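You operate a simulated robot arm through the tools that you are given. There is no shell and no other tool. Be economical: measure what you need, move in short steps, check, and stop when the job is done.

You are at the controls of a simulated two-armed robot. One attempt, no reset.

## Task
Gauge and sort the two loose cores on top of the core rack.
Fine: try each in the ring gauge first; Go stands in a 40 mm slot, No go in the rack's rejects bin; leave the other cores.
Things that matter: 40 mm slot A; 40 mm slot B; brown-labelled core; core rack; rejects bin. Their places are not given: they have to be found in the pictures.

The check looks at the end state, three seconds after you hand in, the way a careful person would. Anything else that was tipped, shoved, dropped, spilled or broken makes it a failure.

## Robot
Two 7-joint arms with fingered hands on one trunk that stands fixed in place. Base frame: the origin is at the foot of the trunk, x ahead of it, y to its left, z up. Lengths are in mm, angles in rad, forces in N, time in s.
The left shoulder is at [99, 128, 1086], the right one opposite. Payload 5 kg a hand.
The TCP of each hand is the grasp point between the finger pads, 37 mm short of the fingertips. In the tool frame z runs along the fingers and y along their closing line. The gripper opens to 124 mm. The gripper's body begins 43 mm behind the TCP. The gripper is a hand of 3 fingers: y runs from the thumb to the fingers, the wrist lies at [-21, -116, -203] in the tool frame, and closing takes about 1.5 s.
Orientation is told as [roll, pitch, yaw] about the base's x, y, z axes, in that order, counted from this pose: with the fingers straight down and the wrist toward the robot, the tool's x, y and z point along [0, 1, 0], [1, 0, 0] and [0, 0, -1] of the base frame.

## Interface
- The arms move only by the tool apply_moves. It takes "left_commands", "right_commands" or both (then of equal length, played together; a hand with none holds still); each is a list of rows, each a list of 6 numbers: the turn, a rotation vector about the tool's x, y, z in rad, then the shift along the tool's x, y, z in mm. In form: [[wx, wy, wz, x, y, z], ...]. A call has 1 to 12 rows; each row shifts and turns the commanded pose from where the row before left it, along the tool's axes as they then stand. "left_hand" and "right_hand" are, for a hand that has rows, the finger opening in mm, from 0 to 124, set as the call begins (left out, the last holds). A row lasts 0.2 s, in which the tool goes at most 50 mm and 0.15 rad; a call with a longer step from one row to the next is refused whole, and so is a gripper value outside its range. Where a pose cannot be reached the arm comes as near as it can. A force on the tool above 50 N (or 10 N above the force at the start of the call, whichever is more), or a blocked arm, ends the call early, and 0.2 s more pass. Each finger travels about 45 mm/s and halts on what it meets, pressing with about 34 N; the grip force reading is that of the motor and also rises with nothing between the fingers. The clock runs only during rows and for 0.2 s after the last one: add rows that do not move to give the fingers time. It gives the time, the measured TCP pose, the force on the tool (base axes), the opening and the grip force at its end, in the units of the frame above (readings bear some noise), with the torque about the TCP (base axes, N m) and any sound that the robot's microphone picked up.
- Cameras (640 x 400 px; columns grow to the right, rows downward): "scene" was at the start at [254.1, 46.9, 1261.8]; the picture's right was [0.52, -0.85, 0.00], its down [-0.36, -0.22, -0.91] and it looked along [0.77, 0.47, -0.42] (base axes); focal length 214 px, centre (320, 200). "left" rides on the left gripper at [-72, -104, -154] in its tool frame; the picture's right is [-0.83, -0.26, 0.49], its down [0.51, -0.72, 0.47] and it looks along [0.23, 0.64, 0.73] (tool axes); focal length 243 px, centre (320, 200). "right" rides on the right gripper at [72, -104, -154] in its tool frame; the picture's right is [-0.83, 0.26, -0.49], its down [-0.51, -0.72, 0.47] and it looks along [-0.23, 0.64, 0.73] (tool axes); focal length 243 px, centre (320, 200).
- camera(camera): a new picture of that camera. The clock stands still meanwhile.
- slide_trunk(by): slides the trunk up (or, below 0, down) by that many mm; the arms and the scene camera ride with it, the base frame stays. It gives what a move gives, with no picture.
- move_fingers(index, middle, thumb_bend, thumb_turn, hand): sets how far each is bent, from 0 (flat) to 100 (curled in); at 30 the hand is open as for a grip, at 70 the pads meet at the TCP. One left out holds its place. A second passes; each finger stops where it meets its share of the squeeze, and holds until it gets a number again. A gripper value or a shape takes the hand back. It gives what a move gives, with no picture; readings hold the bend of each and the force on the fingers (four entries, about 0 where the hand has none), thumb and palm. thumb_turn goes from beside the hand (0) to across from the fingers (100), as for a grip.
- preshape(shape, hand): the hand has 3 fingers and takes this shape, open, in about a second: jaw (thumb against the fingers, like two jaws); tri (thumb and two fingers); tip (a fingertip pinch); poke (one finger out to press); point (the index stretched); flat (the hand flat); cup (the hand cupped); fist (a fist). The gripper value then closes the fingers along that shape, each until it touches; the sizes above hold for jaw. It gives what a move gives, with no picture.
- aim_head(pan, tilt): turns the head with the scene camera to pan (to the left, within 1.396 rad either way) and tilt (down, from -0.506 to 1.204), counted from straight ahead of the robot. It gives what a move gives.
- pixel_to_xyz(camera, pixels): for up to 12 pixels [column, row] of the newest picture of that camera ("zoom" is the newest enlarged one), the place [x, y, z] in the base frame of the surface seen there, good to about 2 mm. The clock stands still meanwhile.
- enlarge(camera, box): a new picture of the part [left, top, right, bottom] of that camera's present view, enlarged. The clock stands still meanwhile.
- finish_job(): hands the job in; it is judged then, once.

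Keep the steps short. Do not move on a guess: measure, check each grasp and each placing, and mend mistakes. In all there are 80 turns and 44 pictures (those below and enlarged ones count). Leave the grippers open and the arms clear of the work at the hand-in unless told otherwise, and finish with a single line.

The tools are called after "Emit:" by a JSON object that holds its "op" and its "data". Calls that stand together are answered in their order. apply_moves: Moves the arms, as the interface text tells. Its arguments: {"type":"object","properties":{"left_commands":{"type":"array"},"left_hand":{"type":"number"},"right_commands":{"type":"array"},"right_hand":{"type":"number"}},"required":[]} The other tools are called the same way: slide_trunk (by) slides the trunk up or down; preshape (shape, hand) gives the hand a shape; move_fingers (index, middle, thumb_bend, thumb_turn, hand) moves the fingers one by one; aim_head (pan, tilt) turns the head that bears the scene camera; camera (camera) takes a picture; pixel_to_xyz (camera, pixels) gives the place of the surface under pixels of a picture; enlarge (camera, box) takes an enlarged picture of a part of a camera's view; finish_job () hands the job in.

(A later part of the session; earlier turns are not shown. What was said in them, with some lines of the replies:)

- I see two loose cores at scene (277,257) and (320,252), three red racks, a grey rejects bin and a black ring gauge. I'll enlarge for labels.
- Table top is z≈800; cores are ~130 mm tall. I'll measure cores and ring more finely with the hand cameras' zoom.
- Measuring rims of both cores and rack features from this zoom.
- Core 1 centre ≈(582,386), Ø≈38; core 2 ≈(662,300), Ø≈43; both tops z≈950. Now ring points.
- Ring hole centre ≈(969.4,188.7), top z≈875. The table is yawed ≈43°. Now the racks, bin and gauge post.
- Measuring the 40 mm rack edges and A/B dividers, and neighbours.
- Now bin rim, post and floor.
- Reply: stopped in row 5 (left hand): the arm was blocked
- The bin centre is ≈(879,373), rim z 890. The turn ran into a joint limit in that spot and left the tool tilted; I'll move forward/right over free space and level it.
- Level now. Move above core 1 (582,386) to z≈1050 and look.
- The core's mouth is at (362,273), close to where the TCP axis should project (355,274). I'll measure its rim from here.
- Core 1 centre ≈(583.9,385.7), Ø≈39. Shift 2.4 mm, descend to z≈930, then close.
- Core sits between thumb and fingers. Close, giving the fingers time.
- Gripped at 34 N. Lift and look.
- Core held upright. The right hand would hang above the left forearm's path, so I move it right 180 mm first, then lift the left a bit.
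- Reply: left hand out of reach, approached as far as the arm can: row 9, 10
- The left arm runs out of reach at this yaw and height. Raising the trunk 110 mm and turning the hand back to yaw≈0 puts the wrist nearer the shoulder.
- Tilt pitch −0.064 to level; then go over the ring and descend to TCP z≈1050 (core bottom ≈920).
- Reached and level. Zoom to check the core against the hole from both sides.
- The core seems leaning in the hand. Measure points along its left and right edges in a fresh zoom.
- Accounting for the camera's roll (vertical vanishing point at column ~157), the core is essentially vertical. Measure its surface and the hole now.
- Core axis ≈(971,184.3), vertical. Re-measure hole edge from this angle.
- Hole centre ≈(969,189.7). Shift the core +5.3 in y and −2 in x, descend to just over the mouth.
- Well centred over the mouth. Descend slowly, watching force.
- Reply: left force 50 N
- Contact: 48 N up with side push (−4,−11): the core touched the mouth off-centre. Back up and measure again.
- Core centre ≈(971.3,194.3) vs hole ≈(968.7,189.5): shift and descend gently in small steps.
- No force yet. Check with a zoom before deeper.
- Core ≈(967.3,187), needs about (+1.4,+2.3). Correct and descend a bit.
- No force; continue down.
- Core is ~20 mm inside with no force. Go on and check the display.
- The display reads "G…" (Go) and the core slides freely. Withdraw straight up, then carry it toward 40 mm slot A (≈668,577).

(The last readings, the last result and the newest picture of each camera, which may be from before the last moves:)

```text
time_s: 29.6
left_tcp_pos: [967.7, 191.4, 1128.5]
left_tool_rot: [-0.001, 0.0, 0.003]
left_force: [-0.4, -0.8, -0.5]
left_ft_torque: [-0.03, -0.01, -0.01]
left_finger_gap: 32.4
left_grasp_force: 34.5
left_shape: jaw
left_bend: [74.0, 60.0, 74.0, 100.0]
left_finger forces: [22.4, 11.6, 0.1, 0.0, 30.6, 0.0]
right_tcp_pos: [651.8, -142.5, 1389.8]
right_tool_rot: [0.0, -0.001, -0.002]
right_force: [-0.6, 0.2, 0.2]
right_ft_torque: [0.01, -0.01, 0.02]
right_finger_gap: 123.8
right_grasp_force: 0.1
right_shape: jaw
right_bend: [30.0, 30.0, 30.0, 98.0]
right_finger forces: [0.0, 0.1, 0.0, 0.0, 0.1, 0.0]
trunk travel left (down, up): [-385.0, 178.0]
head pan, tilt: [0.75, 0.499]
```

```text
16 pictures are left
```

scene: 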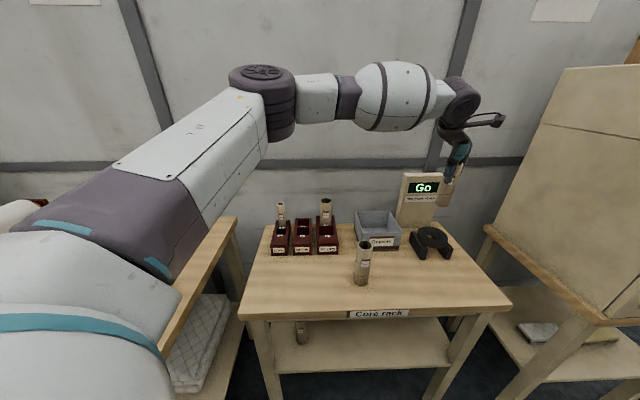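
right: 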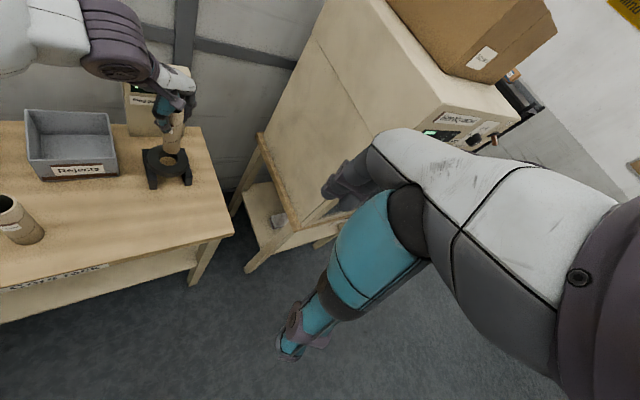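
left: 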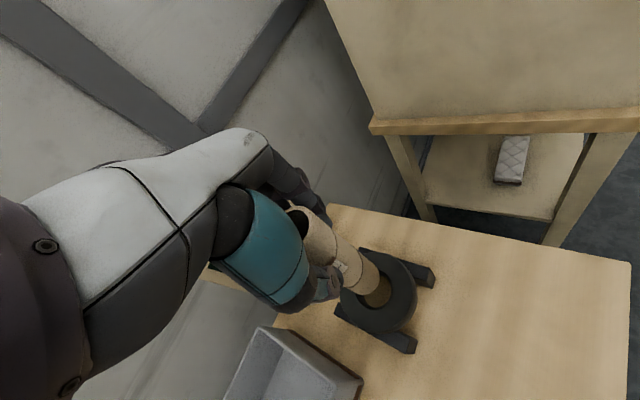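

"Go" confirmed. Zoom on the 40 mm rack to refine slot A before the hand covers it.

Emit:
{"op": "enlarge", "data": {"camera": "scene", "box": [280, 212, 328, 260]}}

```text
8.33 times, centred on (304, 236) of scene
```

zoom: 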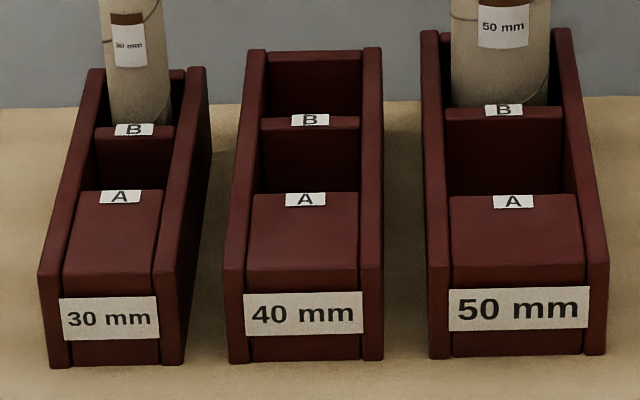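

Emit:
{"op": "pixel_to_xyz", "data": {"camera": "zoom", "pixels": [[262, 197], [350, 197], [265, 127], [352, 127], [250, 160], [368, 160], [269, 118], [352, 118], [272, 57], [354, 57], [310, 150], [370, 130]]}}

```text
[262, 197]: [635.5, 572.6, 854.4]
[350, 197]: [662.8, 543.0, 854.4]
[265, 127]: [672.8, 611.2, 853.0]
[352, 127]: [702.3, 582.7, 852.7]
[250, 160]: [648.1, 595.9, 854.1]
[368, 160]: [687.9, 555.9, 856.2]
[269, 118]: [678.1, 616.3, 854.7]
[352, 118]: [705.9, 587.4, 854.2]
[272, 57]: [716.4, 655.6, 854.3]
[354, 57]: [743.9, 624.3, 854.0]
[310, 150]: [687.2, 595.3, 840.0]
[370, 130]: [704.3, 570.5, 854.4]
```

Slot A centre ≈(668.5,576.7), inner width ≈44. Core sits at TCP+(2.4,−1.7). Carry over it at z≈1130.

Emit:
{"op": "apply_moves", "data": {"left_commands": [[0, 0, 0, 32, -25, 0], [0, 0, 0, 32, -25, 0], [0, 0, 0, 32, -25, 0], [0, 0, 0, 32, -25, 0], [0, 0, 0, 32, -25, 0], [0, 0, 0, 32, -25, 0], [0, 0, 0, 32, -25, 0], [0, 0, 0, 32, -25, 0], [0, 0, 0, 32, -25, 0], [0, 0, 0, 33, -25, 0], [0, 0, 0, 33, -26, 0], [0, 0, 0, 33, -25.6, 0]]}}

Emit:
{"op": "apply_moves", "data": {"left_commands": [[0, 0, 0, 0, 0, 40], [0, 0, 0, 0, 0, 40], [0, 0, 0, 0, 0, 30], [0, 0, 0, 0, 0, 0]]}}

Emit:
{"op": "enlarge", "data": {"camera": "scene", "box": [272, 180, 344, 260]}}

```text
time_s: 32.1
left_tcp_pos: [663.2, 579.9, 1128.3]
left_tool_rot: [-0.001, -0.001, 0.002]
left_force: [-0.7, 0.5, -0.3]
left_ft_torque: [-0.03, 0.01, -0.06]
left_finger_gap: 31.9
left_grasp_force: 34.6
left_shape: jaw
left_bend: [74.0, 60.0, 74.0, 100.0]
left_finger forces: [22.3, 11.9, 0.0, 0.1, 30.7, 0.0]
right_tcp_pos: [651.2, -139.9, 1391.0]
right_tool_rot: [-0.001, -0.003, 0.001]
right_force: [-0.7, 1.0, -0.3]
right_ft_torque: [-0.02, 0.01, 0.03]
right_finger_gap: 123.5
right_grasp_force: 0.0
right_shape: jaw
right_bend: [30.0, 30.0, 30.0, 98.0]
right_finger forces: [0.0, 0.0, 0.0, 0.0, 0.0, 0.1]
trunk travel left (down, up): [-385.0, 178.0]
head pan, tilt: [0.75, 0.499]
```

```text
time_s: 33.1
left_tcp_pos: [663.8, 575.2, 1017.2]
left_tool_rot: [-0.001, -0.002, 0.002]
left_force: [0.6, -0.2, -0.5]
left_ft_torque: [0.0, -0.02, 0.03]
left_finger_gap: 31.7
left_grasp_force: 33.4
left_shape: jaw
left_bend: [74.0, 60.0, 74.0, 100.0]
left_finger forces: [22.2, 11.8, 0.0, 0.1, 30.5, 0.0]
right_tcp_pos: [651.0, -143.4, 1390.1]
right_tool_rot: [-0.002, 0.0, 0.0]
right_force: [-0.7, 0.7, 0.5]
right_ft_torque: [-0.03, -0.01, 0.03]
right_finger_gap: 123.9
right_grasp_force: 0.0
right_shape: jaw
right_bend: [30.0, 30.0, 30.0, 98.0]
right_finger forces: [0.0, 0.1, 0.0, 0.0, 0.0, 0.1]
trunk travel left (down, up): [-385.0, 178.0]
head pan, tilt: [0.75, 0.499]
```

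```text
5.00 times, centred on (308, 220) of scene
```

zoom: 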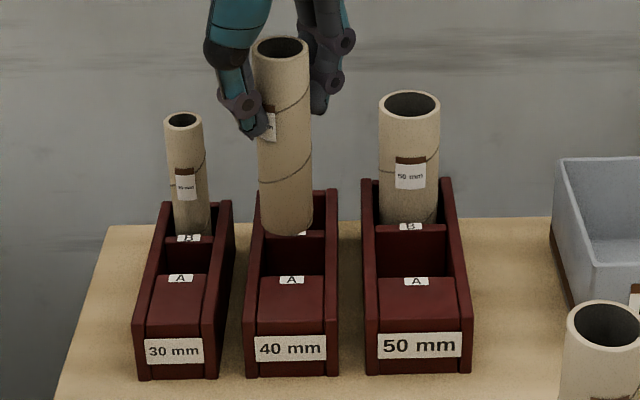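

Emit:
{"op": "pixel_to_xyz", "data": {"camera": "zoom", "pixels": [[264, 215], [274, 225], [286, 230], [298, 226], [309, 215], [264, 185], [286, 190], [308, 185], [282, 70], [306, 70], [286, 280], [286, 270]]}}

```text
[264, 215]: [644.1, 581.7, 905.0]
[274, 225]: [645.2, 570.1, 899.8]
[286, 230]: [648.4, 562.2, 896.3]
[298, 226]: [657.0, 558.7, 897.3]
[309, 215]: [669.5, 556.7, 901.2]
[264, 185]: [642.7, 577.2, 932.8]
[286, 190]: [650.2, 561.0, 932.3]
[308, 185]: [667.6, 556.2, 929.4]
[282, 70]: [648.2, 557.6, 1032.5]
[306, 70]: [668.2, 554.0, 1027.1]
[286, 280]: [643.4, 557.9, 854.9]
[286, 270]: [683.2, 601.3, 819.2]
```

Core ≈(663.7,575.7) in the same camera; shift (+4.8,+1.0), then lower to just above the rack top and look.

Emit:
{"op": "apply_moves", "data": {"left_commands": [[0, 0, 0, 1, 4.8, 0], [0, 0, 0, 0, 0, 10], [0, 0, 0, 0, 0, 10], [0, 0, 0, 0, 0, 6], [0, 0, 0, 0, 0, 0]]}}

Emit:
{"op": "enlarge", "data": {"camera": "scene", "box": [280, 200, 336, 250]}}

Emit:
{"op": "pixel_to_xyz", "data": {"camera": "zoom", "pixels": [[265, 160], [285, 175], [305, 178], [325, 170], [338, 160], [265, 120], [300, 120], [335, 120]]}}

```text
time_s: 34.4
left_tcp_pos: [668.3, 578.4, 992.2]
left_tool_rot: [0.001, 0.001, 0.004]
left_force: [-0.1, 0.2, -1.0]
left_ft_torque: [-0.03, 0.02, 0.0]
left_finger_gap: 31.8
left_grasp_force: 34.1
left_shape: jaw
left_bend: [74.0, 60.0, 74.0, 100.0]
left_finger forces: [22.2, 11.9, 0.0, 0.0, 30.7, 0.0]
right_tcp_pos: [652.3, -142.2, 1390.0]
right_tool_rot: [0.0, 0.0, -0.002]
right_force: [-0.7, 0.0, 0.0]
right_ft_torque: [-0.02, 0.0, -0.01]
right_finger_gap: 123.7
right_grasp_force: 0.1
right_shape: jaw
right_bend: [30.0, 30.0, 30.0, 98.0]
right_finger forces: [0.1, 0.0, 0.1, 0.0, 0.0, 0.0]
trunk travel left (down, up): [-385.0, 178.0]
head pan, tilt: [0.75, 0.499]
```

```text
8.00 times, centred on (308, 225) of scene
```

zoom: 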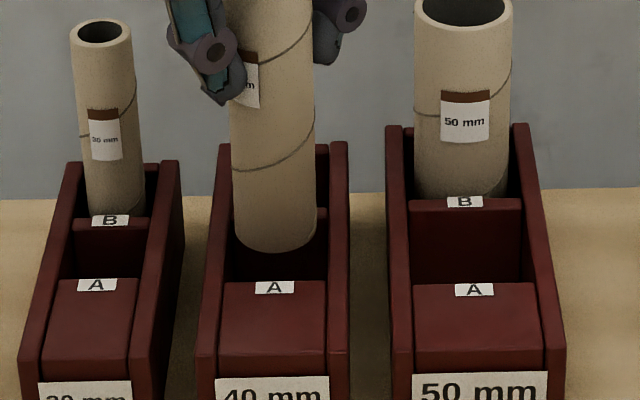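

```text
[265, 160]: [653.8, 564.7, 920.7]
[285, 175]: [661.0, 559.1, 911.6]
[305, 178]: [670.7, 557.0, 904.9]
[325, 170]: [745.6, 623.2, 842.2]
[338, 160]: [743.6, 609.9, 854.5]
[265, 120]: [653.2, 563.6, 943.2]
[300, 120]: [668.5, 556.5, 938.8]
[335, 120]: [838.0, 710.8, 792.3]
```

Core fits centrally over slot A (≈668.4,576.9). Descend slowly.

Emit:
{"op": "apply_moves", "data": {"left_commands": [[0, 0, 0, 0, 0, 3], [0, 0, 0, 0, 0, 3], [0, 0, 0, 0, 0, 3], [0, 0, 0, 0, 0, 3], [0, 0, 0, 0, 0, 3], [0, 0, 0, 0, 0, 3], [0, 0, 0, 0, 0, 3], [0, 0, 0, 0, 0, 3], [0, 0, 0, 0, 0, 3], [0, 0, 0, 0, 0, 3]]}}

```text
time_s: 36.5
left_tcp_pos: [668.3, 579.2, 961.7]
left_tool_rot: [0.002, 0.002, 0.003]
left_force: [0.0, -0.5, -0.6]
left_ft_torque: [0.02, -0.01, 0.03]
left_finger_gap: 31.6
left_grasp_force: 33.9
left_shape: jaw
left_bend: [74.0, 60.0, 74.0, 100.0]
left_finger forces: [22.3, 11.9, 0.0, 0.0, 30.6, 0.1]
right_tcp_pos: [652.3, -142.8, 1391.3]
right_tool_rot: [0.001, 0.001, 0.0]
right_force: [-0.8, -1.0, 0.2]
right_ft_torque: [0.0, -0.02, -0.02]
right_finger_gap: 123.8
right_grasp_force: 0.1
right_shape: jaw
right_bend: [30.0, 30.0, 30.0, 98.0]
right_finger forces: [0.0, 0.1, 0.0, 0.0, 0.1, 0.0]
trunk travel left (down, up): [-385.0, 178.0]
head pan, tilt: [0.75, 0.499]
```

Free so far, ~20 mm inside. Continue until floor contact.

Emit:
{"op": "apply_moves", "data": {"left_commands": [[0, 0, 0, 0, 0, 3], [0, 0, 0, 0, 0, 3], [0, 0, 0, 0, 0, 3], [0, 0, 0, 0, 0, 3], [0, 0, 0, 0, 0, 3], [0, 0, 0, 0, 0, 3], [0, 0, 0, 0, 0, 2]]}}

Emit:
{"op": "apply_moves", "data": {"left_commands": [[0, 0, 0, 0, 0, 2], [0, 0, 0, 0, 0, 1.5], [0, 0, 0, 0, 0, 1.5], [0, 0, 0, 0, 0, 1.5], [0, 0, 0, 0, 0, 0]]}}

```text
time_s: 38.1
left_tcp_pos: [668.6, 579.0, 941.4]
left_tool_rot: [0.0, -0.001, 0.004]
left_force: [0.4, -0.3, 0.3]
left_ft_torque: [0.01, 0.01, 0.01]
left_finger_gap: 32.0
left_grasp_force: 34.3
left_shape: jaw
left_bend: [74.0, 60.0, 74.0, 100.0]
left_finger forces: [22.3, 11.9, 0.0, 0.0, 30.6, 0.0]
right_tcp_pos: [652.2, -142.3, 1390.4]
right_tool_rot: [0.0, 0.001, -0.001]
right_force: [0.3, -0.5, -0.2]
right_ft_torque: [0.0, -0.02, 0.0]
right_finger_gap: 123.8
right_grasp_force: 0.2
right_shape: jaw
right_bend: [30.0, 30.0, 30.0, 98.0]
right_finger forces: [0.0, 0.1, 0.0, 0.0, 0.1, 0.0]
trunk travel left (down, up): [-385.0, 178.0]
head pan, tilt: [0.75, 0.499]
```

```text
time_s: 39.4
left_tcp_pos: [667.9, 579.2, 935.7]
left_tool_rot: [0.001, -0.001, 0.005]
left_force: [0.0, -0.3, -0.1]
left_ft_torque: [0.0, 0.02, -0.03]
left_finger_gap: 32.1
left_grasp_force: 33.7
left_shape: jaw
left_bend: [74.0, 60.0, 74.0, 100.0]
left_finger forces: [22.3, 12.0, 0.0, 0.0, 30.5, 0.1]
right_tcp_pos: [651.6, -143.9, 1389.7]
right_tool_rot: [-0.002, 0.0, 0.0]
right_force: [0.2, -0.5, -0.4]
right_ft_torque: [0.02, -0.02, -0.02]
right_finger_gap: 124.1
right_grasp_force: 0.1
right_shape: jaw
right_bend: [30.0, 30.0, 30.0, 98.0]
right_finger forces: [0.0, 0.0, 0.1, 0.1, 0.0, 0.0]
trunk travel left (down, up): [-385.0, 178.0]
head pan, tilt: [0.75, 0.499]
```

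Emit:
{"op": "apply_moves", "data": {"left_commands": [[0, 0, 0, 0, 0, 1.5], [0, 0, 0, 0, 0, 1.5], [0, 0, 0, 0, 0, 1.5], [0, 0, 0, 0, 0, 1.5], [0, 0, 0, 0, 0, 1.5], [0, 0, 0, 0, 0, 0]]}}

```text
time_s: 40.8
left_tcp_pos: [667.8, 579.1, 928.5]
left_tool_rot: [-0.001, -0.002, 0.003]
left_force: [-0.7, 0.9, -0.3]
left_ft_torque: [0.01, 0.02, 0.03]
left_finger_gap: 31.8
left_grasp_force: 34.3
left_shape: jaw
left_bend: [74.0, 60.0, 74.0, 100.0]
left_finger forces: [22.4, 12.0, 0.0, 0.0, 30.7, 0.1]
right_tcp_pos: [652.7, -142.4, 1389.2]
right_tool_rot: [0.001, 0.0, 0.0]
right_force: [-0.6, 0.1, 0.3]
right_ft_torque: [-0.01, -0.01, 0.0]
right_finger_gap: 124.0
right_grasp_force: 0.2
right_shape: jaw
right_bend: [30.0, 30.0, 30.0, 98.0]
right_finger forces: [0.0, 0.1, 0.0, 0.0, 0.1, 0.0]
trunk travel left (down, up): [-385.0, 178.0]
head pan, tilt: [0.75, 0.499]
```

Emit:
{"op": "apply_moves", "data": {"left_commands": [[0, 0, 0, 0, 0, 1.5], [0, 0, 0, 0, 0, 1.5], [0, 0, 0, 0, 0, 1.5], [0, 0, 0, 0, 0, 1.5], [0, 0, 0, 0, 0, 0]]}}

Emit:
{"op": "enlarge", "data": {"camera": "scene", "box": [272, 185, 344, 260]}}

```text
time_s: 42.0
left_tcp_pos: [669.1, 577.3, 926.3]
left_tool_rot: [0.002, -0.008, 0.001]
left_force: [1.6, 4.7, 25.7]
left_ft_torque: [0.05, 0.0, 0.02]
left_finger_gap: 32.1
left_grasp_force: 34.0
left_shape: jaw
left_bend: [74.0, 59.0, 75.0, 100.0]
left_finger forces: [24.4, 15.9, 0.0, 0.0, 34.4, 0.0]
right_tcp_pos: [650.4, -145.0, 1391.1]
right_tool_rot: [0.001, -0.002, 0.001]
right_force: [-0.1, 0.4, 1.1]
right_ft_torque: [0.03, 0.04, -0.01]
right_finger_gap: 123.7
right_grasp_force: 0.0
right_shape: jaw
right_bend: [30.0, 30.0, 30.0, 98.0]
right_finger forces: [0.1, 0.1, 0.0, 0.0, 0.1, 0.1]
trunk travel left (down, up): [-385.0, 178.0]
head pan, tilt: [0.75, 0.499]
```

```text
5.33 times, centred on (308, 222) of scene
```

zoom: 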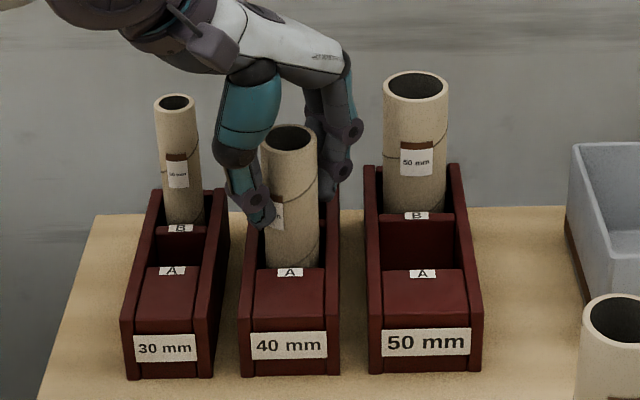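

Floor contact (26 N), core standing in slot A. Ease 2 mm up and open.

Emit:
{"op": "apply_moves", "data": {"left_commands": [[0, 0, 0, 0, 0, -1], [0, 0, 0, 0, 0, -1], [0, 0, 0, 0, 0, 0], [0, 0, 0, 0, 0, 0], [0, 0, 0, 0, 0, 0], [0, 0, 0, 0, 0, 0], [0, 0, 0, 0, 0, 0], [0, 0, 0, 0, 0, 0], [0, 0, 0, 0, 0, 0], [0, 0, 0, 0, 0, 0]], "left_hand": 100}}

Emit:
{"op": "apply_moves", "data": {"left_commands": [[0, 0, 0, 0, 0, -10], [0, 0, 0, 0, 0, -30], [0, 0, 0, 0, 0, -40], [0, 0, 0, 0, 0, -40], [0, 0, 0, 0, 0, -40], [0, 0, 0, 0, 0, 0]]}}

Emit:
{"op": "enlarge", "data": {"camera": "scene", "box": [272, 185, 392, 295]}}

```text
time_s: 44.1
left_tcp_pos: [668.1, 579.5, 923.4]
left_tool_rot: [0.001, -0.004, 0.002]
left_force: [0.2, 1.2, 0.0]
left_ft_torque: [0.01, -0.01, -0.01]
left_finger_gap: 99.8
left_grasp_force: 0.0
left_shape: jaw
left_bend: [26.0, 34.0, 50.0, 99.0]
left_finger forces: [0.0, 0.0, 0.0, 0.0, 0.1, 0.0]
right_tcp_pos: [652.5, -143.1, 1390.3]
right_tool_rot: [-0.001, 0.001, 0.0]
right_force: [-0.6, 1.1, -0.4]
right_ft_torque: [0.01, -0.02, 0.02]
right_finger_gap: 123.7
right_grasp_force: 0.1
right_shape: jaw
right_bend: [30.0, 30.0, 30.0, 98.0]
right_finger forces: [0.0, 0.0, 0.1, 0.0, 0.0, 0.0]
trunk travel left (down, up): [-385.0, 178.0]
head pan, tilt: [0.75, 0.499]
```

```text
time_s: 45.5
left_tcp_pos: [669.5, 580.7, 1083.5]
left_tool_rot: [0.0, -0.001, 0.005]
left_force: [0.3, 0.7, 0.3]
left_ft_torque: [-0.04, -0.02, 0.03]
left_finger_gap: 99.7
left_grasp_force: 0.1
left_shape: jaw
left_bend: [26.0, 34.0, 50.0, 99.0]
left_finger forces: [0.0, 0.0, 0.0, 0.0, 0.0, 0.0]
right_tcp_pos: [652.3, -141.4, 1390.1]
right_tool_rot: [0.0, 0.0, 0.0]
right_force: [0.2, 0.0, -0.5]
right_ft_torque: [-0.02, 0.01, -0.02]
right_finger_gap: 123.7
right_grasp_force: 0.1
right_shape: jaw
right_bend: [30.0, 30.0, 30.0, 98.0]
right_finger forces: [0.0, 0.1, 0.0, 0.0, 0.0, 0.0]
trunk travel left (down, up): [-385.0, 178.0]
head pan, tilt: [0.75, 0.499]
```

```text
3.64 times, centred on (332, 240) of scene
```

zoom: 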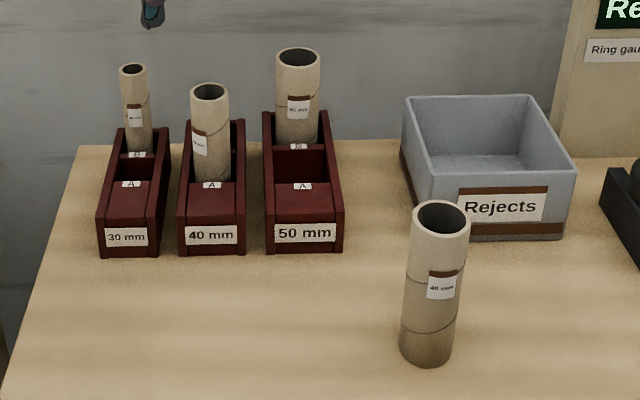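

Core 1 stands in slot A. Measure core 2's rim from this zoom.

Emit:
{"op": "pixel_to_xyz", "data": {"camera": "zoom", "pixels": [[413, 218], [466, 218], [440, 204], [440, 233], [421, 207], [459, 230], [460, 208], [421, 230], [405, 340], [428, 350], [450, 345]]}}

```text
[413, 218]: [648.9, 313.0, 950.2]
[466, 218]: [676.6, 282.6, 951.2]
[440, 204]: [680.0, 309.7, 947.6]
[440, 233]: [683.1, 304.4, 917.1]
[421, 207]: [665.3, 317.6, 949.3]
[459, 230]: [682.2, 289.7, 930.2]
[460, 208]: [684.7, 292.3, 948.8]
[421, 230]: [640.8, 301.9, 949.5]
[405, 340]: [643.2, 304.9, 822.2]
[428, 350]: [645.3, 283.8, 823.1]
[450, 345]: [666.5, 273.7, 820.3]
```

Core 2 centre ≈(662.3,299), Ø≈44. Go over it at z≈1083 and then down to ≈1000 to check.

Emit:
{"op": "apply_moves", "data": {"left_commands": [[0, 0, 0, -40, -1, 0], [0, 0, 0, -40, -1, 0], [0, 0, 0, -40, -1, 0], [0, 0, 0, -40, -1, 0], [0, 0, 0, -40, -1, 0], [0, 0, 0, -40, -1, 0], [0, 0, 0, -41.7, -1.2, 0], [0, 0, 0, 0, 0, 40], [0, 0, 0, 0, 0, 35], [0, 0, 0, 0, 0, 0]]}}

Emit:
{"op": "camera", "data": {"camera": "left"}}

```text
time_s: 47.8
left_tcp_pos: [661.1, 295.5, 1009.8]
left_tool_rot: [0.0, -0.001, 0.001]
left_force: [-0.4, -0.2, 0.4]
left_ft_torque: [0.05, 0.0, -0.01]
left_finger_gap: 99.4
left_grasp_force: 0.1
left_shape: jaw
left_bend: [26.0, 34.0, 50.0, 99.0]
left_finger forces: [0.0, 0.0, 0.1, 0.0, 0.0, 0.0]
right_tcp_pos: [652.4, -145.7, 1390.9]
right_tool_rot: [0.001, -0.001, 0.001]
right_force: [-0.9, 0.2, 0.4]
right_ft_torque: [0.01, 0.01, -0.03]
right_finger_gap: 123.7
right_grasp_force: 0.1
right_shape: jaw
right_bend: [30.0, 30.0, 30.0, 98.0]
right_finger forces: [0.0, 0.0, 0.0, 0.0, 0.1, 0.1]
trunk travel left (down, up): [-385.0, 178.0]
head pan, tilt: [0.75, 0.499]
```

```text
10 pictures are left
```

left: 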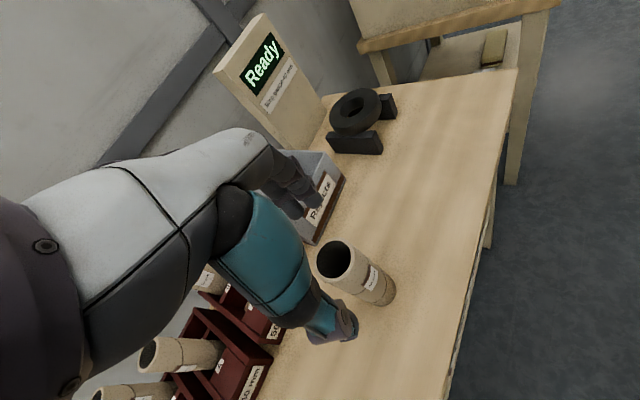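

Mouth at (336,260), expected (338,263): aligned. Small +2 mm y fix, descend, close.

Emit:
{"op": "apply_moves", "data": {"left_commands": [[0, 0, 0, 2, 1, 0], [0, 0, 0, 0, 0, 30], [0, 0, 0, 0, 0, 30], [0, 0, 0, 0, 0, 18], [0, 0, 0, 0, 0, 0]]}}

Emit:
{"op": "apply_moves", "data": {"left_commands": [[0, 0, 0, 0, 0, 0], [0, 0, 0, 0, 0, 0], [0, 0, 0, 0, 0, 0], [0, 0, 0, 0, 0, 0], [0, 0, 0, 0, 0, 0], [0, 0, 0, 0, 0, 0], [0, 0, 0, 0, 0, 0], [0, 0, 0, 0, 0, 0], [0, 0, 0, 0, 0, 0], [0, 0, 0, 0, 0, 0]], "left_hand": 32}}

```text
time_s: 49.0
left_tcp_pos: [663.3, 300.2, 931.8]
left_tool_rot: [0.0, -0.002, 0.002]
left_force: [0.2, 0.4, -0.5]
left_ft_torque: [0.01, 0.02, 0.01]
left_finger_gap: 99.8
left_grasp_force: 0.1
left_shape: jaw
left_bend: [26.0, 34.0, 50.0, 99.0]
left_finger forces: [0.0, 0.0, 0.0, 0.0, 0.0, 0.0]
right_tcp_pos: [651.1, -142.5, 1391.8]
right_tool_rot: [-0.001, 0.0, 0.0]
right_force: [-1.1, 0.6, 0.0]
right_ft_torque: [0.02, 0.02, -0.01]
right_finger_gap: 123.7
right_grasp_force: 0.1
right_shape: jaw
right_bend: [30.0, 30.0, 30.0, 98.0]
right_finger forces: [0.1, 0.1, 0.1, 0.1, 0.1, 0.0]
trunk travel left (down, up): [-385.0, 178.0]
head pan, tilt: [0.75, 0.499]
```

```text
time_s: 51.1
left_tcp_pos: [663.3, 299.5, 931.0]
left_tool_rot: [-0.001, 0.0, 0.003]
left_force: [0.1, -0.1, -0.1]
left_ft_torque: [-0.05, 0.01, -0.02]
left_finger_gap: 38.0
left_grasp_force: 33.6
left_shape: jaw
left_bend: [74.0, 56.0, 74.0, 100.0]
left_finger forces: [19.3, 9.6, 0.1, 0.0, 30.3, 0.0]
right_tcp_pos: [651.5, -143.6, 1388.9]
right_tool_rot: [0.0, -0.001, -0.001]
right_force: [-0.3, -0.1, 0.3]
right_ft_torque: [0.03, 0.02, -0.01]
right_finger_gap: 123.6
right_grasp_force: 0.1
right_shape: jaw
right_bend: [30.0, 30.0, 30.0, 98.0]
right_finger forces: [0.0, 0.0, 0.0, 0.0, 0.0, 0.0]
trunk travel left (down, up): [-385.0, 178.0]
head pan, tilt: [0.75, 0.499]
```

Held; gap is 38 vs 31 mm before, i.e. ~7 mm wider. Lift and carry to the ring.

Emit:
{"op": "apply_moves", "data": {"left_commands": [[0, 0, 0, 0, 0, -10], [0, 0, 0, 0, 0, -40], [0, 0, 0, 0, 0, -40], [0, 0, 0, 0, 0, -40], [0, 0, 0, 0, 0, -20], [0, 0, 0, -14, 40, 0], [0, 0, 0, -14, 40, 0], [0, 0, 0, -14, 40, 0], [0, 0, 0, -14, 40, 0]]}}

Emit:
{"op": "apply_moves", "data": {"left_commands": [[0, 0, 0, -14, 40, 0], [0, 0, 0, -14, 40, 0], [0, 0, 0, -14, 40, 0], [0, 0, 0, -10, 23, 0], [0, 0, 0, 0, 0, 20], [0, 0, 0, 0, 0, 20], [0, 0, 0, 0, 0, 10], [0, 0, 0, 0, 0, 0]]}}

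Emit:
{"op": "enlarge", "data": {"camera": "right", "box": [136, 85, 216, 175]}}

```text
time_s: 53.1
left_tcp_pos: [828.2, 243.7, 1077.6]
left_tool_rot: [-0.001, 0.004, 0.005]
left_force: [0.2, -0.7, -0.9]
left_ft_torque: [0.05, 0.05, 0.01]
left_finger_gap: 38.1
left_grasp_force: 34.1
left_shape: jaw
left_bend: [74.0, 56.0, 74.0, 100.0]
left_finger forces: [19.7, 10.1, 0.0, 0.0, 30.5, 0.1]
right_tcp_pos: [656.1, -144.9, 1387.3]
right_tool_rot: [0.001, 0.004, 0.001]
right_force: [0.9, -1.2, -0.6]
right_ft_torque: [0.05, 0.04, 0.0]
right_finger_gap: 123.7
right_grasp_force: 0.1
right_shape: jaw
right_bend: [30.0, 30.0, 30.0, 98.0]
right_finger forces: [0.0, 0.1, 0.1, 0.0, 0.1, 0.0]
trunk travel left (down, up): [-385.0, 178.0]
head pan, tilt: [0.75, 0.499]
```

```text
time_s: 55.0
left_tcp_pos: [967.8, 193.8, 1031.6]
left_tool_rot: [0.0, -0.002, 0.004]
left_force: [0.0, -0.3, -0.3]
left_ft_torque: [-0.02, -0.02, -0.02]
left_finger_gap: 38.1
left_grasp_force: 34.0
left_shape: jaw
left_bend: [74.0, 56.0, 74.0, 100.0]
left_finger forces: [19.6, 10.1, 0.1, 0.1, 30.4, 0.0]
right_tcp_pos: [652.8, -142.3, 1391.6]
right_tool_rot: [0.002, -0.003, -0.001]
right_force: [0.6, -0.1, -0.3]
right_ft_torque: [-0.01, -0.03, -0.02]
right_finger_gap: 123.5
right_grasp_force: 0.1
right_shape: jaw
right_bend: [30.0, 30.0, 30.0, 98.0]
right_finger forces: [0.0, 0.1, 0.0, 0.0, 0.0, 0.0]
trunk travel left (down, up): [-385.0, 178.0]
head pan, tilt: [0.75, 0.499]
```

```text
4.44 times, centred on (176, 130) of right
```

zoom: 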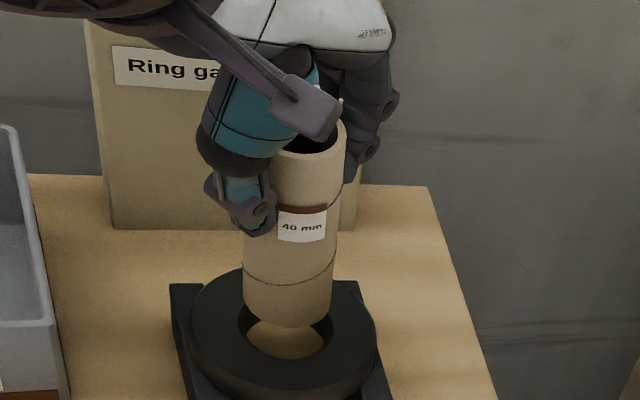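

Emit:
{"op": "pixel_to_xyz", "data": {"camera": "zoom", "pixels": [[246, 295], [258, 310], [280, 320], [305, 320], [328, 300], [247, 260], [290, 275], [333, 255], [242, 325], [335, 330], [265, 356], [315, 355]]}}

```text
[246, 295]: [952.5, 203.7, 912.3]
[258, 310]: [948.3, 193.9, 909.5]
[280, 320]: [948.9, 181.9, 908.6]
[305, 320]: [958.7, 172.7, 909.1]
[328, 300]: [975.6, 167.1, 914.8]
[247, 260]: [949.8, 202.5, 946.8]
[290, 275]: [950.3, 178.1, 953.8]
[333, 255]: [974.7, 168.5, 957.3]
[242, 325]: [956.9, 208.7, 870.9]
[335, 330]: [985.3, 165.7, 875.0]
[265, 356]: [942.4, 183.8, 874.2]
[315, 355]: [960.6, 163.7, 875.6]
```

Core 2 axis ≈(970,189.3), nearly on the hole centre. Shift −1.2 in x and lower gently.

Emit:
{"op": "apply_moves", "data": {"left_commands": [[0, 0, 0, 0, -1.2, 0], [0, 0, 0, 0, 0, 6], [0, 0, 0, 0, 0, 6], [0, 0, 0, 0, 0, 6], [0, 0, 0, 0, 0, 5], [0, 0, 0, 0, 0, 3], [0, 0, 0, 0, 0, 2], [0, 0, 0, 0, 0, 2], [0, 0, 0, 0, 0, 0]]}}

Emit:
{"op": "apply_moves", "data": {"left_commands": [[0, 0, 0, 0, 0, 2], [0, 0, 0, 0, 0, 2], [0, 0, 0, 0, 0, 1.5], [0, 0, 0, 0, 0, 1.5], [0, 0, 0, 0, 0, 1.5], [0, 0, 0, 0, 0, 0]]}}

```text
time_s: 57.0
left_tcp_pos: [964.8, 191.8, 1004.7]
left_tool_rot: [0.0, -0.007, 0.003]
left_force: [2.0, 1.5, 15.4]
left_ft_torque: [0.02, -0.02, 0.0]
left_finger_gap: 38.5
left_grasp_force: 34.2
left_shape: jaw
left_bend: [74.0, 56.0, 74.0, 100.0]
left_finger forces: [21.6, 12.9, 0.0, 0.1, 32.8, 0.0]
right_tcp_pos: [650.3, -143.8, 1390.8]
right_tool_rot: [0.001, -0.001, 0.0]
right_force: [-0.3, 0.2, 1.2]
right_ft_torque: [0.01, -0.01, 0.04]
right_finger_gap: 124.0
right_grasp_force: 0.0
right_shape: jaw
right_bend: [30.0, 30.0, 30.0, 98.0]
right_finger forces: [0.0, 0.0, 0.1, 0.0, 0.0, 0.0]
trunk travel left (down, up): [-385.0, 178.0]
head pan, tilt: [0.75, 0.499]
```

```text
time_s: 58.3
left_tcp_pos: [967.4, 191.1, 1004.2]
left_tool_rot: [-0.005, -0.015, 0.003]
left_force: [-7.5, 1.5, 26.2]
left_ft_torque: [0.07, 0.67, 0.03]
left_finger_gap: 40.5
left_grasp_force: 33.6
left_shape: jaw
left_bend: [74.0, 55.0, 75.0, 100.0]
left_finger forces: [20.5, 12.1, 0.0, 0.0, 40.6, 0.0]
right_tcp_pos: [651.4, -143.2, 1390.1]
right_tool_rot: [0.001, -0.002, 0.001]
right_force: [0.9, 0.2, -0.8]
right_ft_torque: [0.0, 0.08, 0.0]
right_finger_gap: 123.9
right_grasp_force: 0.1
right_shape: jaw
right_bend: [30.0, 30.0, 30.0, 98.0]
right_finger forces: [0.0, 0.0, 0.1, 0.0, 0.0, 0.0]
trunk travel left (down, up): [-385.0, 178.0]
head pan, tilt: [0.75, 0.499]
stopped in row 6 (left hand): the force on the tool passed its limit (the readings are from after the stop); the commanded pose is now the measured one
```

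Blocked at the mouth. Check the display.

Emit:
{"op": "enlarge", "data": {"camera": "scene", "box": [380, 160, 480, 270]}}

```text
3.64 times, centred on (430, 215) of scene
```

zoom: 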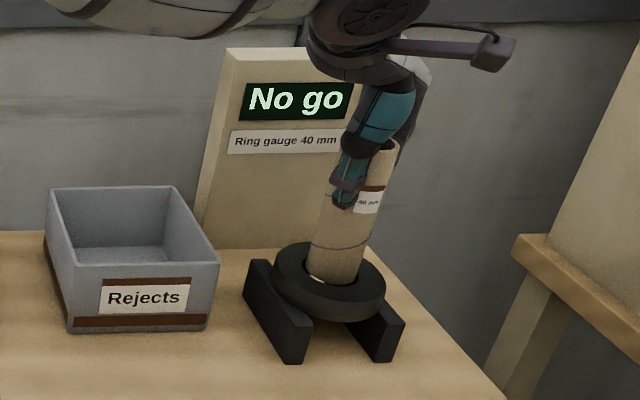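

"No go". Lift out, carry over the bin (centre ≈879,373), at safe height.

Emit:
{"op": "apply_moves", "data": {"left_commands": [[0, 0, 0, 0, 0, -10], [0, 0, 0, 0, 0, -30], [0, 0, 0, 0, 0, -40], [0, 0, 0, 0, 0, 0], [0, 0, 0, 36, -18, 0], [0, 0, 0, 37, -18, 0], [0, 0, 0, 37, -18, 0], [0, 0, 0, 37, -18, 0], [0, 0, 0, 37, -18, 0], [0, 0, 0, 0, 0, 0]]}}

Emit:
{"op": "enlarge", "data": {"camera": "scene", "box": [340, 160, 440, 270]}}

```text
time_s: 60.5
left_tcp_pos: [880.1, 374.1, 1074.4]
left_tool_rot: [-0.002, -0.007, 0.004]
left_force: [0.8, -0.1, -0.7]
left_ft_torque: [0.02, 0.02, 0.01]
left_finger_gap: 39.7
left_grasp_force: 34.2
left_shape: jaw
left_bend: [74.0, 55.0, 75.0, 100.0]
left_finger forces: [21.1, 11.5, 0.0, 0.0, 32.1, 0.0]
right_tcp_pos: [653.6, -144.1, 1388.9]
right_tool_rot: [0.003, -0.002, 0.0]
right_force: [0.7, -0.1, -0.7]
right_ft_torque: [0.01, 0.0, 0.03]
right_finger_gap: 123.9
right_grasp_force: 0.1
right_shape: jaw
right_bend: [30.0, 30.0, 30.0, 98.0]
right_finger forces: [0.0, 0.0, 0.0, 0.1, 0.1, 0.0]
trunk travel left (down, up): [-385.0, 178.0]
head pan, tilt: [0.75, 0.499]
```

```text
3.64 times, centred on (390, 215) of scene
```

zoom: 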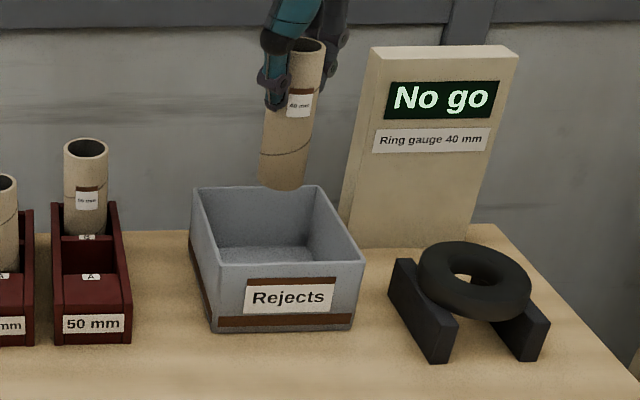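

Gauge undisturbed, core still vertical (lean matches the post's edges). Measure core against the bin.

Emit:
{"op": "pixel_to_xyz", "data": {"camera": "zoom", "pixels": [[264, 170], [272, 180], [284, 186], [302, 178], [270, 130], [288, 140], [307, 130], [265, 255], [300, 235], [197, 190], [318, 188], [358, 262]]}}

```text
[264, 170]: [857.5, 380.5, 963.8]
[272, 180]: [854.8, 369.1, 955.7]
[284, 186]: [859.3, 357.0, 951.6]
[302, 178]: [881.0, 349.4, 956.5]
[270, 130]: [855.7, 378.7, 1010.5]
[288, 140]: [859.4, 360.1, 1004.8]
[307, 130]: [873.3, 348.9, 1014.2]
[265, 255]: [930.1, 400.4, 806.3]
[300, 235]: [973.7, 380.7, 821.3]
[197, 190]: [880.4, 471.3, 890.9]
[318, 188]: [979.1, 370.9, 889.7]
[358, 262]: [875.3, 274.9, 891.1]
```

Centred in the bin; floor z≈806. Lower.

Emit:
{"op": "apply_moves", "data": {"left_commands": [[0, 0, 0, 0, 0, 30], [0, 0, 0, 0, 0, 30], [0, 0, 0, 0, 0, 30], [0, 0, 0, 0, 0, 20], [0, 0, 0, 0, 0, 10], [0, 0, 0, 0, 0, 5], [0, 0, 0, 0, 0, 3], [0, 0, 0, 0, 0, 0]]}}

Emit:
{"op": "apply_moves", "data": {"left_commands": [[0, 0, 0, 0, 0, 2], [0, 0, 0, 0, 0, 2], [0, 0, 0, 0, 0, 2], [0, 0, 0, 0, 0, 2], [0, 0, 0, 0, 0, 0]]}}

```text
time_s: 62.3
left_tcp_pos: [877.0, 375.9, 949.2]
left_tool_rot: [-0.002, -0.008, 0.003]
left_force: [0.8, 0.1, -0.8]
left_ft_torque: [0.0, -0.01, -0.02]
left_finger_gap: 39.7
left_grasp_force: 33.8
left_shape: jaw
left_bend: [74.0, 56.0, 75.0, 100.0]
left_finger forces: [21.1, 11.5, 0.2, 0.0, 31.9, 0.1]
right_tcp_pos: [653.0, -143.2, 1390.0]
right_tool_rot: [0.001, 0.0, 0.0]
right_force: [0.4, 0.2, -0.5]
right_ft_torque: [0.0, 0.0, -0.02]
right_finger_gap: 123.7
right_grasp_force: 0.1
right_shape: jaw
right_bend: [30.0, 30.0, 30.0, 98.0]
right_finger forces: [0.0, 0.0, 0.1, 0.0, 0.1, 0.0]
trunk travel left (down, up): [-385.0, 178.0]
head pan, tilt: [0.75, 0.499]
```

```text
time_s: 63.5
left_tcp_pos: [877.8, 376.5, 940.7]
left_tool_rot: [-0.001, -0.008, 0.004]
left_force: [0.4, -0.2, 0.2]
left_ft_torque: [-0.02, -0.02, -0.02]
left_finger_gap: 39.3
left_grasp_force: 33.7
left_shape: jaw
left_bend: [74.0, 56.0, 75.0, 100.0]
left_finger forces: [21.1, 11.4, 0.1, 0.0, 31.9, 0.0]
right_tcp_pos: [652.5, -143.6, 1391.3]
right_tool_rot: [0.0, 0.0, -0.001]
right_force: [-0.3, -0.1, -0.3]
right_ft_torque: [0.02, -0.01, -0.01]
right_finger_gap: 124.1
right_grasp_force: 0.0
right_shape: jaw
right_bend: [30.0, 30.0, 30.0, 98.0]
right_finger forces: [0.0, 0.1, 0.0, 0.1, 0.1, 0.1]
trunk travel left (down, up): [-385.0, 178.0]
head pan, tilt: [0.75, 0.499]
```

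Emit:
{"op": "apply_moves", "data": {"left_commands": [[0, 0, 0, 0, 0, 1.5], [0, 0, 0, 0, 0, 1.5], [0, 0, 0, 0, 0, 1.5], [0, 0, 0, 0, 0, 1.5], [0, 0, 0, 0, 0, 1.5], [0, 0, 0, 0, 0, 0]]}}

```text
time_s: 64.9
left_tcp_pos: [878.1, 376.5, 935.6]
left_tool_rot: [-0.003, -0.008, 0.002]
left_force: [2.0, 0.0, 9.3]
left_ft_torque: [0.02, -0.04, 0.01]
left_finger_gap: 39.4
left_grasp_force: 33.4
left_shape: jaw
left_bend: [74.0, 55.0, 75.0, 100.0]
left_finger forces: [21.8, 12.3, 0.0, 0.1, 32.1, 0.0]
right_tcp_pos: [651.5, -143.0, 1393.3]
right_tool_rot: [0.0, -0.003, 0.0]
right_force: [0.6, 0.1, -0.2]
right_ft_torque: [0.01, -0.01, -0.01]
right_finger_gap: 123.7
right_grasp_force: 0.1
right_shape: jaw
right_bend: [30.0, 30.0, 30.0, 98.0]
right_finger forces: [0.1, 0.1, 0.0, 0.1, 0.0, 0.1]
trunk travel left (down, up): [-385.0, 178.0]
head pan, tilt: [0.75, 0.499]
```

Floor contact (9 N). Release, then rise straight up.

Emit:
{"op": "apply_moves", "data": {"left_commands": [[0, 0, 0, 0, 0, 0], [0, 0, 0, 0, 0, 0], [0, 0, 0, 0, 0, 0], [0, 0, 0, 0, 0, 0], [0, 0, 0, 0, 0, 0], [0, 0, 0, 0, 0, 0], [0, 0, 0, 0, 0, 0], [0, 0, 0, 0, 0, 0], [0, 0, 0, 0, 0, 0]], "left_hand": 100}}

Emit:
{"op": "apply_moves", "data": {"left_commands": [[0, 0, 0, 0, 0, -10], [0, 0, 0, 0, 0, -30], [0, 0, 0, 0, 0, -40], [0, 0, 0, 0, 0, -40], [0, 0, 0, 0, 0, -40], [0, 0, 0, 0, 0, -40], [0, 0, 0, 0, -40, -20], [0, 0, 0, 0, -40, 0], [0, 0, 0, 0, -40, 0], [0, 0, 0, 0, -40, 0], [0, 0, 0, 0, -40, 0], [0, 0, 0, 0, 0, 0]]}}

Emit:
{"op": "camera", "data": {"camera": "scene"}}

```text
time_s: 66.9
left_tcp_pos: [877.2, 376.4, 934.5]
left_tool_rot: [-0.002, -0.008, 0.005]
left_force: [0.1, -0.1, 0.2]
left_ft_torque: [0.03, -0.02, 0.02]
left_finger_gap: 99.6
left_grasp_force: 0.1
left_shape: jaw
left_bend: [26.0, 34.0, 50.0, 99.0]
left_finger forces: [0.0, 0.0, 0.1, 0.0, 0.1, 0.0]
right_tcp_pos: [652.5, -142.9, 1391.3]
right_tool_rot: [0.0, 0.0, 0.001]
right_force: [-0.1, -0.3, -0.3]
right_ft_torque: [0.0, 0.01, -0.01]
right_finger_gap: 124.0
right_grasp_force: 0.2
right_shape: jaw
right_bend: [30.0, 30.0, 30.0, 98.0]
right_finger forces: [0.0, 0.1, 0.0, 0.0, 0.1, 0.0]
trunk travel left (down, up): [-385.0, 178.0]
head pan, tilt: [0.75, 0.499]
```

```text
time_s: 69.5
left_tcp_pos: [676.9, 374.9, 1150.7]
left_tool_rot: [-0.001, -0.006, 0.004]
left_force: [0.0, -0.8, 0.2]
left_ft_torque: [0.02, 0.04, -0.01]
left_finger_gap: 99.6
left_grasp_force: 0.1
left_shape: jaw
left_bend: [26.0, 34.0, 50.0, 99.0]
left_finger forces: [0.1, 0.1, 0.1, 0.1, 0.0, 0.0]
right_tcp_pos: [654.0, -143.3, 1389.3]
right_tool_rot: [-0.001, -0.001, -0.001]
right_force: [0.0, -0.8, 0.9]
right_ft_torque: [0.0, 0.01, 0.0]
right_finger_gap: 123.6
right_grasp_force: 0.0
right_shape: jaw
right_bend: [30.0, 30.0, 30.0, 98.0]
right_finger forces: [0.0, 0.0, 0.1, 0.0, 0.0, 0.1]
trunk travel left (down, up): [-385.0, 178.0]
head pan, tilt: [0.75, 0.499]
```

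```text
6 pictures are left
```

scene: 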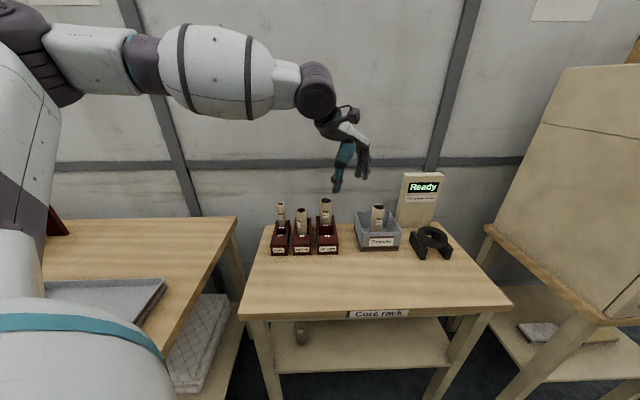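

Both placed. Open the left hand fully, pull it back clear of the table, and take a last close look.

Emit:
{"op": "apply_moves", "data": {"left_commands": [[0, 0, 0, 0, -40, -20], [0, 0, 0, 0, -40, -20], [0, 0, 0, 0, -40, 0], [0, 0, 0, 0, -40, 0], [0, 0, 0, 0, 0, 0]], "left_hand": 124}}

Emit:
{"op": "enlarge", "data": {"camera": "scene", "box": [262, 165, 462, 290]}}

```text
time_s: 70.7
left_tcp_pos: [515.5, 371.1, 1190.5]
left_tool_rot: [-0.001, -0.007, 0.005]
left_force: [0.4, 0.0, -0.5]
left_ft_torque: [0.02, 0.05, 0.0]
left_finger_gap: 123.6
left_grasp_force: 0.2
left_shape: jaw
left_bend: [30.0, 30.0, 30.0, 98.0]
left_finger forces: [0.0, 0.0, 0.0, 0.0, 0.0, 0.0]
right_tcp_pos: [654.2, -143.9, 1388.3]
right_tool_rot: [0.002, 0.001, 0.0]
right_force: [-0.2, -0.5, 0.3]
right_ft_torque: [0.0, 0.01, 0.02]
right_finger_gap: 123.8
right_grasp_force: 0.1
right_shape: jaw
right_bend: [30.0, 30.0, 30.0, 98.0]
right_finger forces: [0.1, 0.1, 0.1, 0.0, 0.0, 0.1]
trunk travel left (down, up): [-385.0, 178.0]
head pan, tilt: [0.75, 0.499]
```

```text
3.20 times, centred on (362, 228) of scene
```

zoom: 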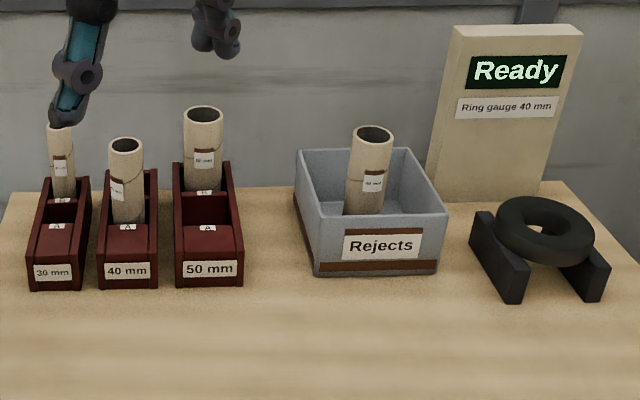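

The Go core stands in 40 mm slot A, the No go core stands in the rejects bin, and the rest is undisturbed, so I'm handing in.

Emit:
{"op": "finish_job", "data": {}}

```text
The job is handed in.
```

Both loose cores were tried in the ring gauge: the one that read Go stands in 40 mm slot A, and the one that read No go is in the rejects bin.
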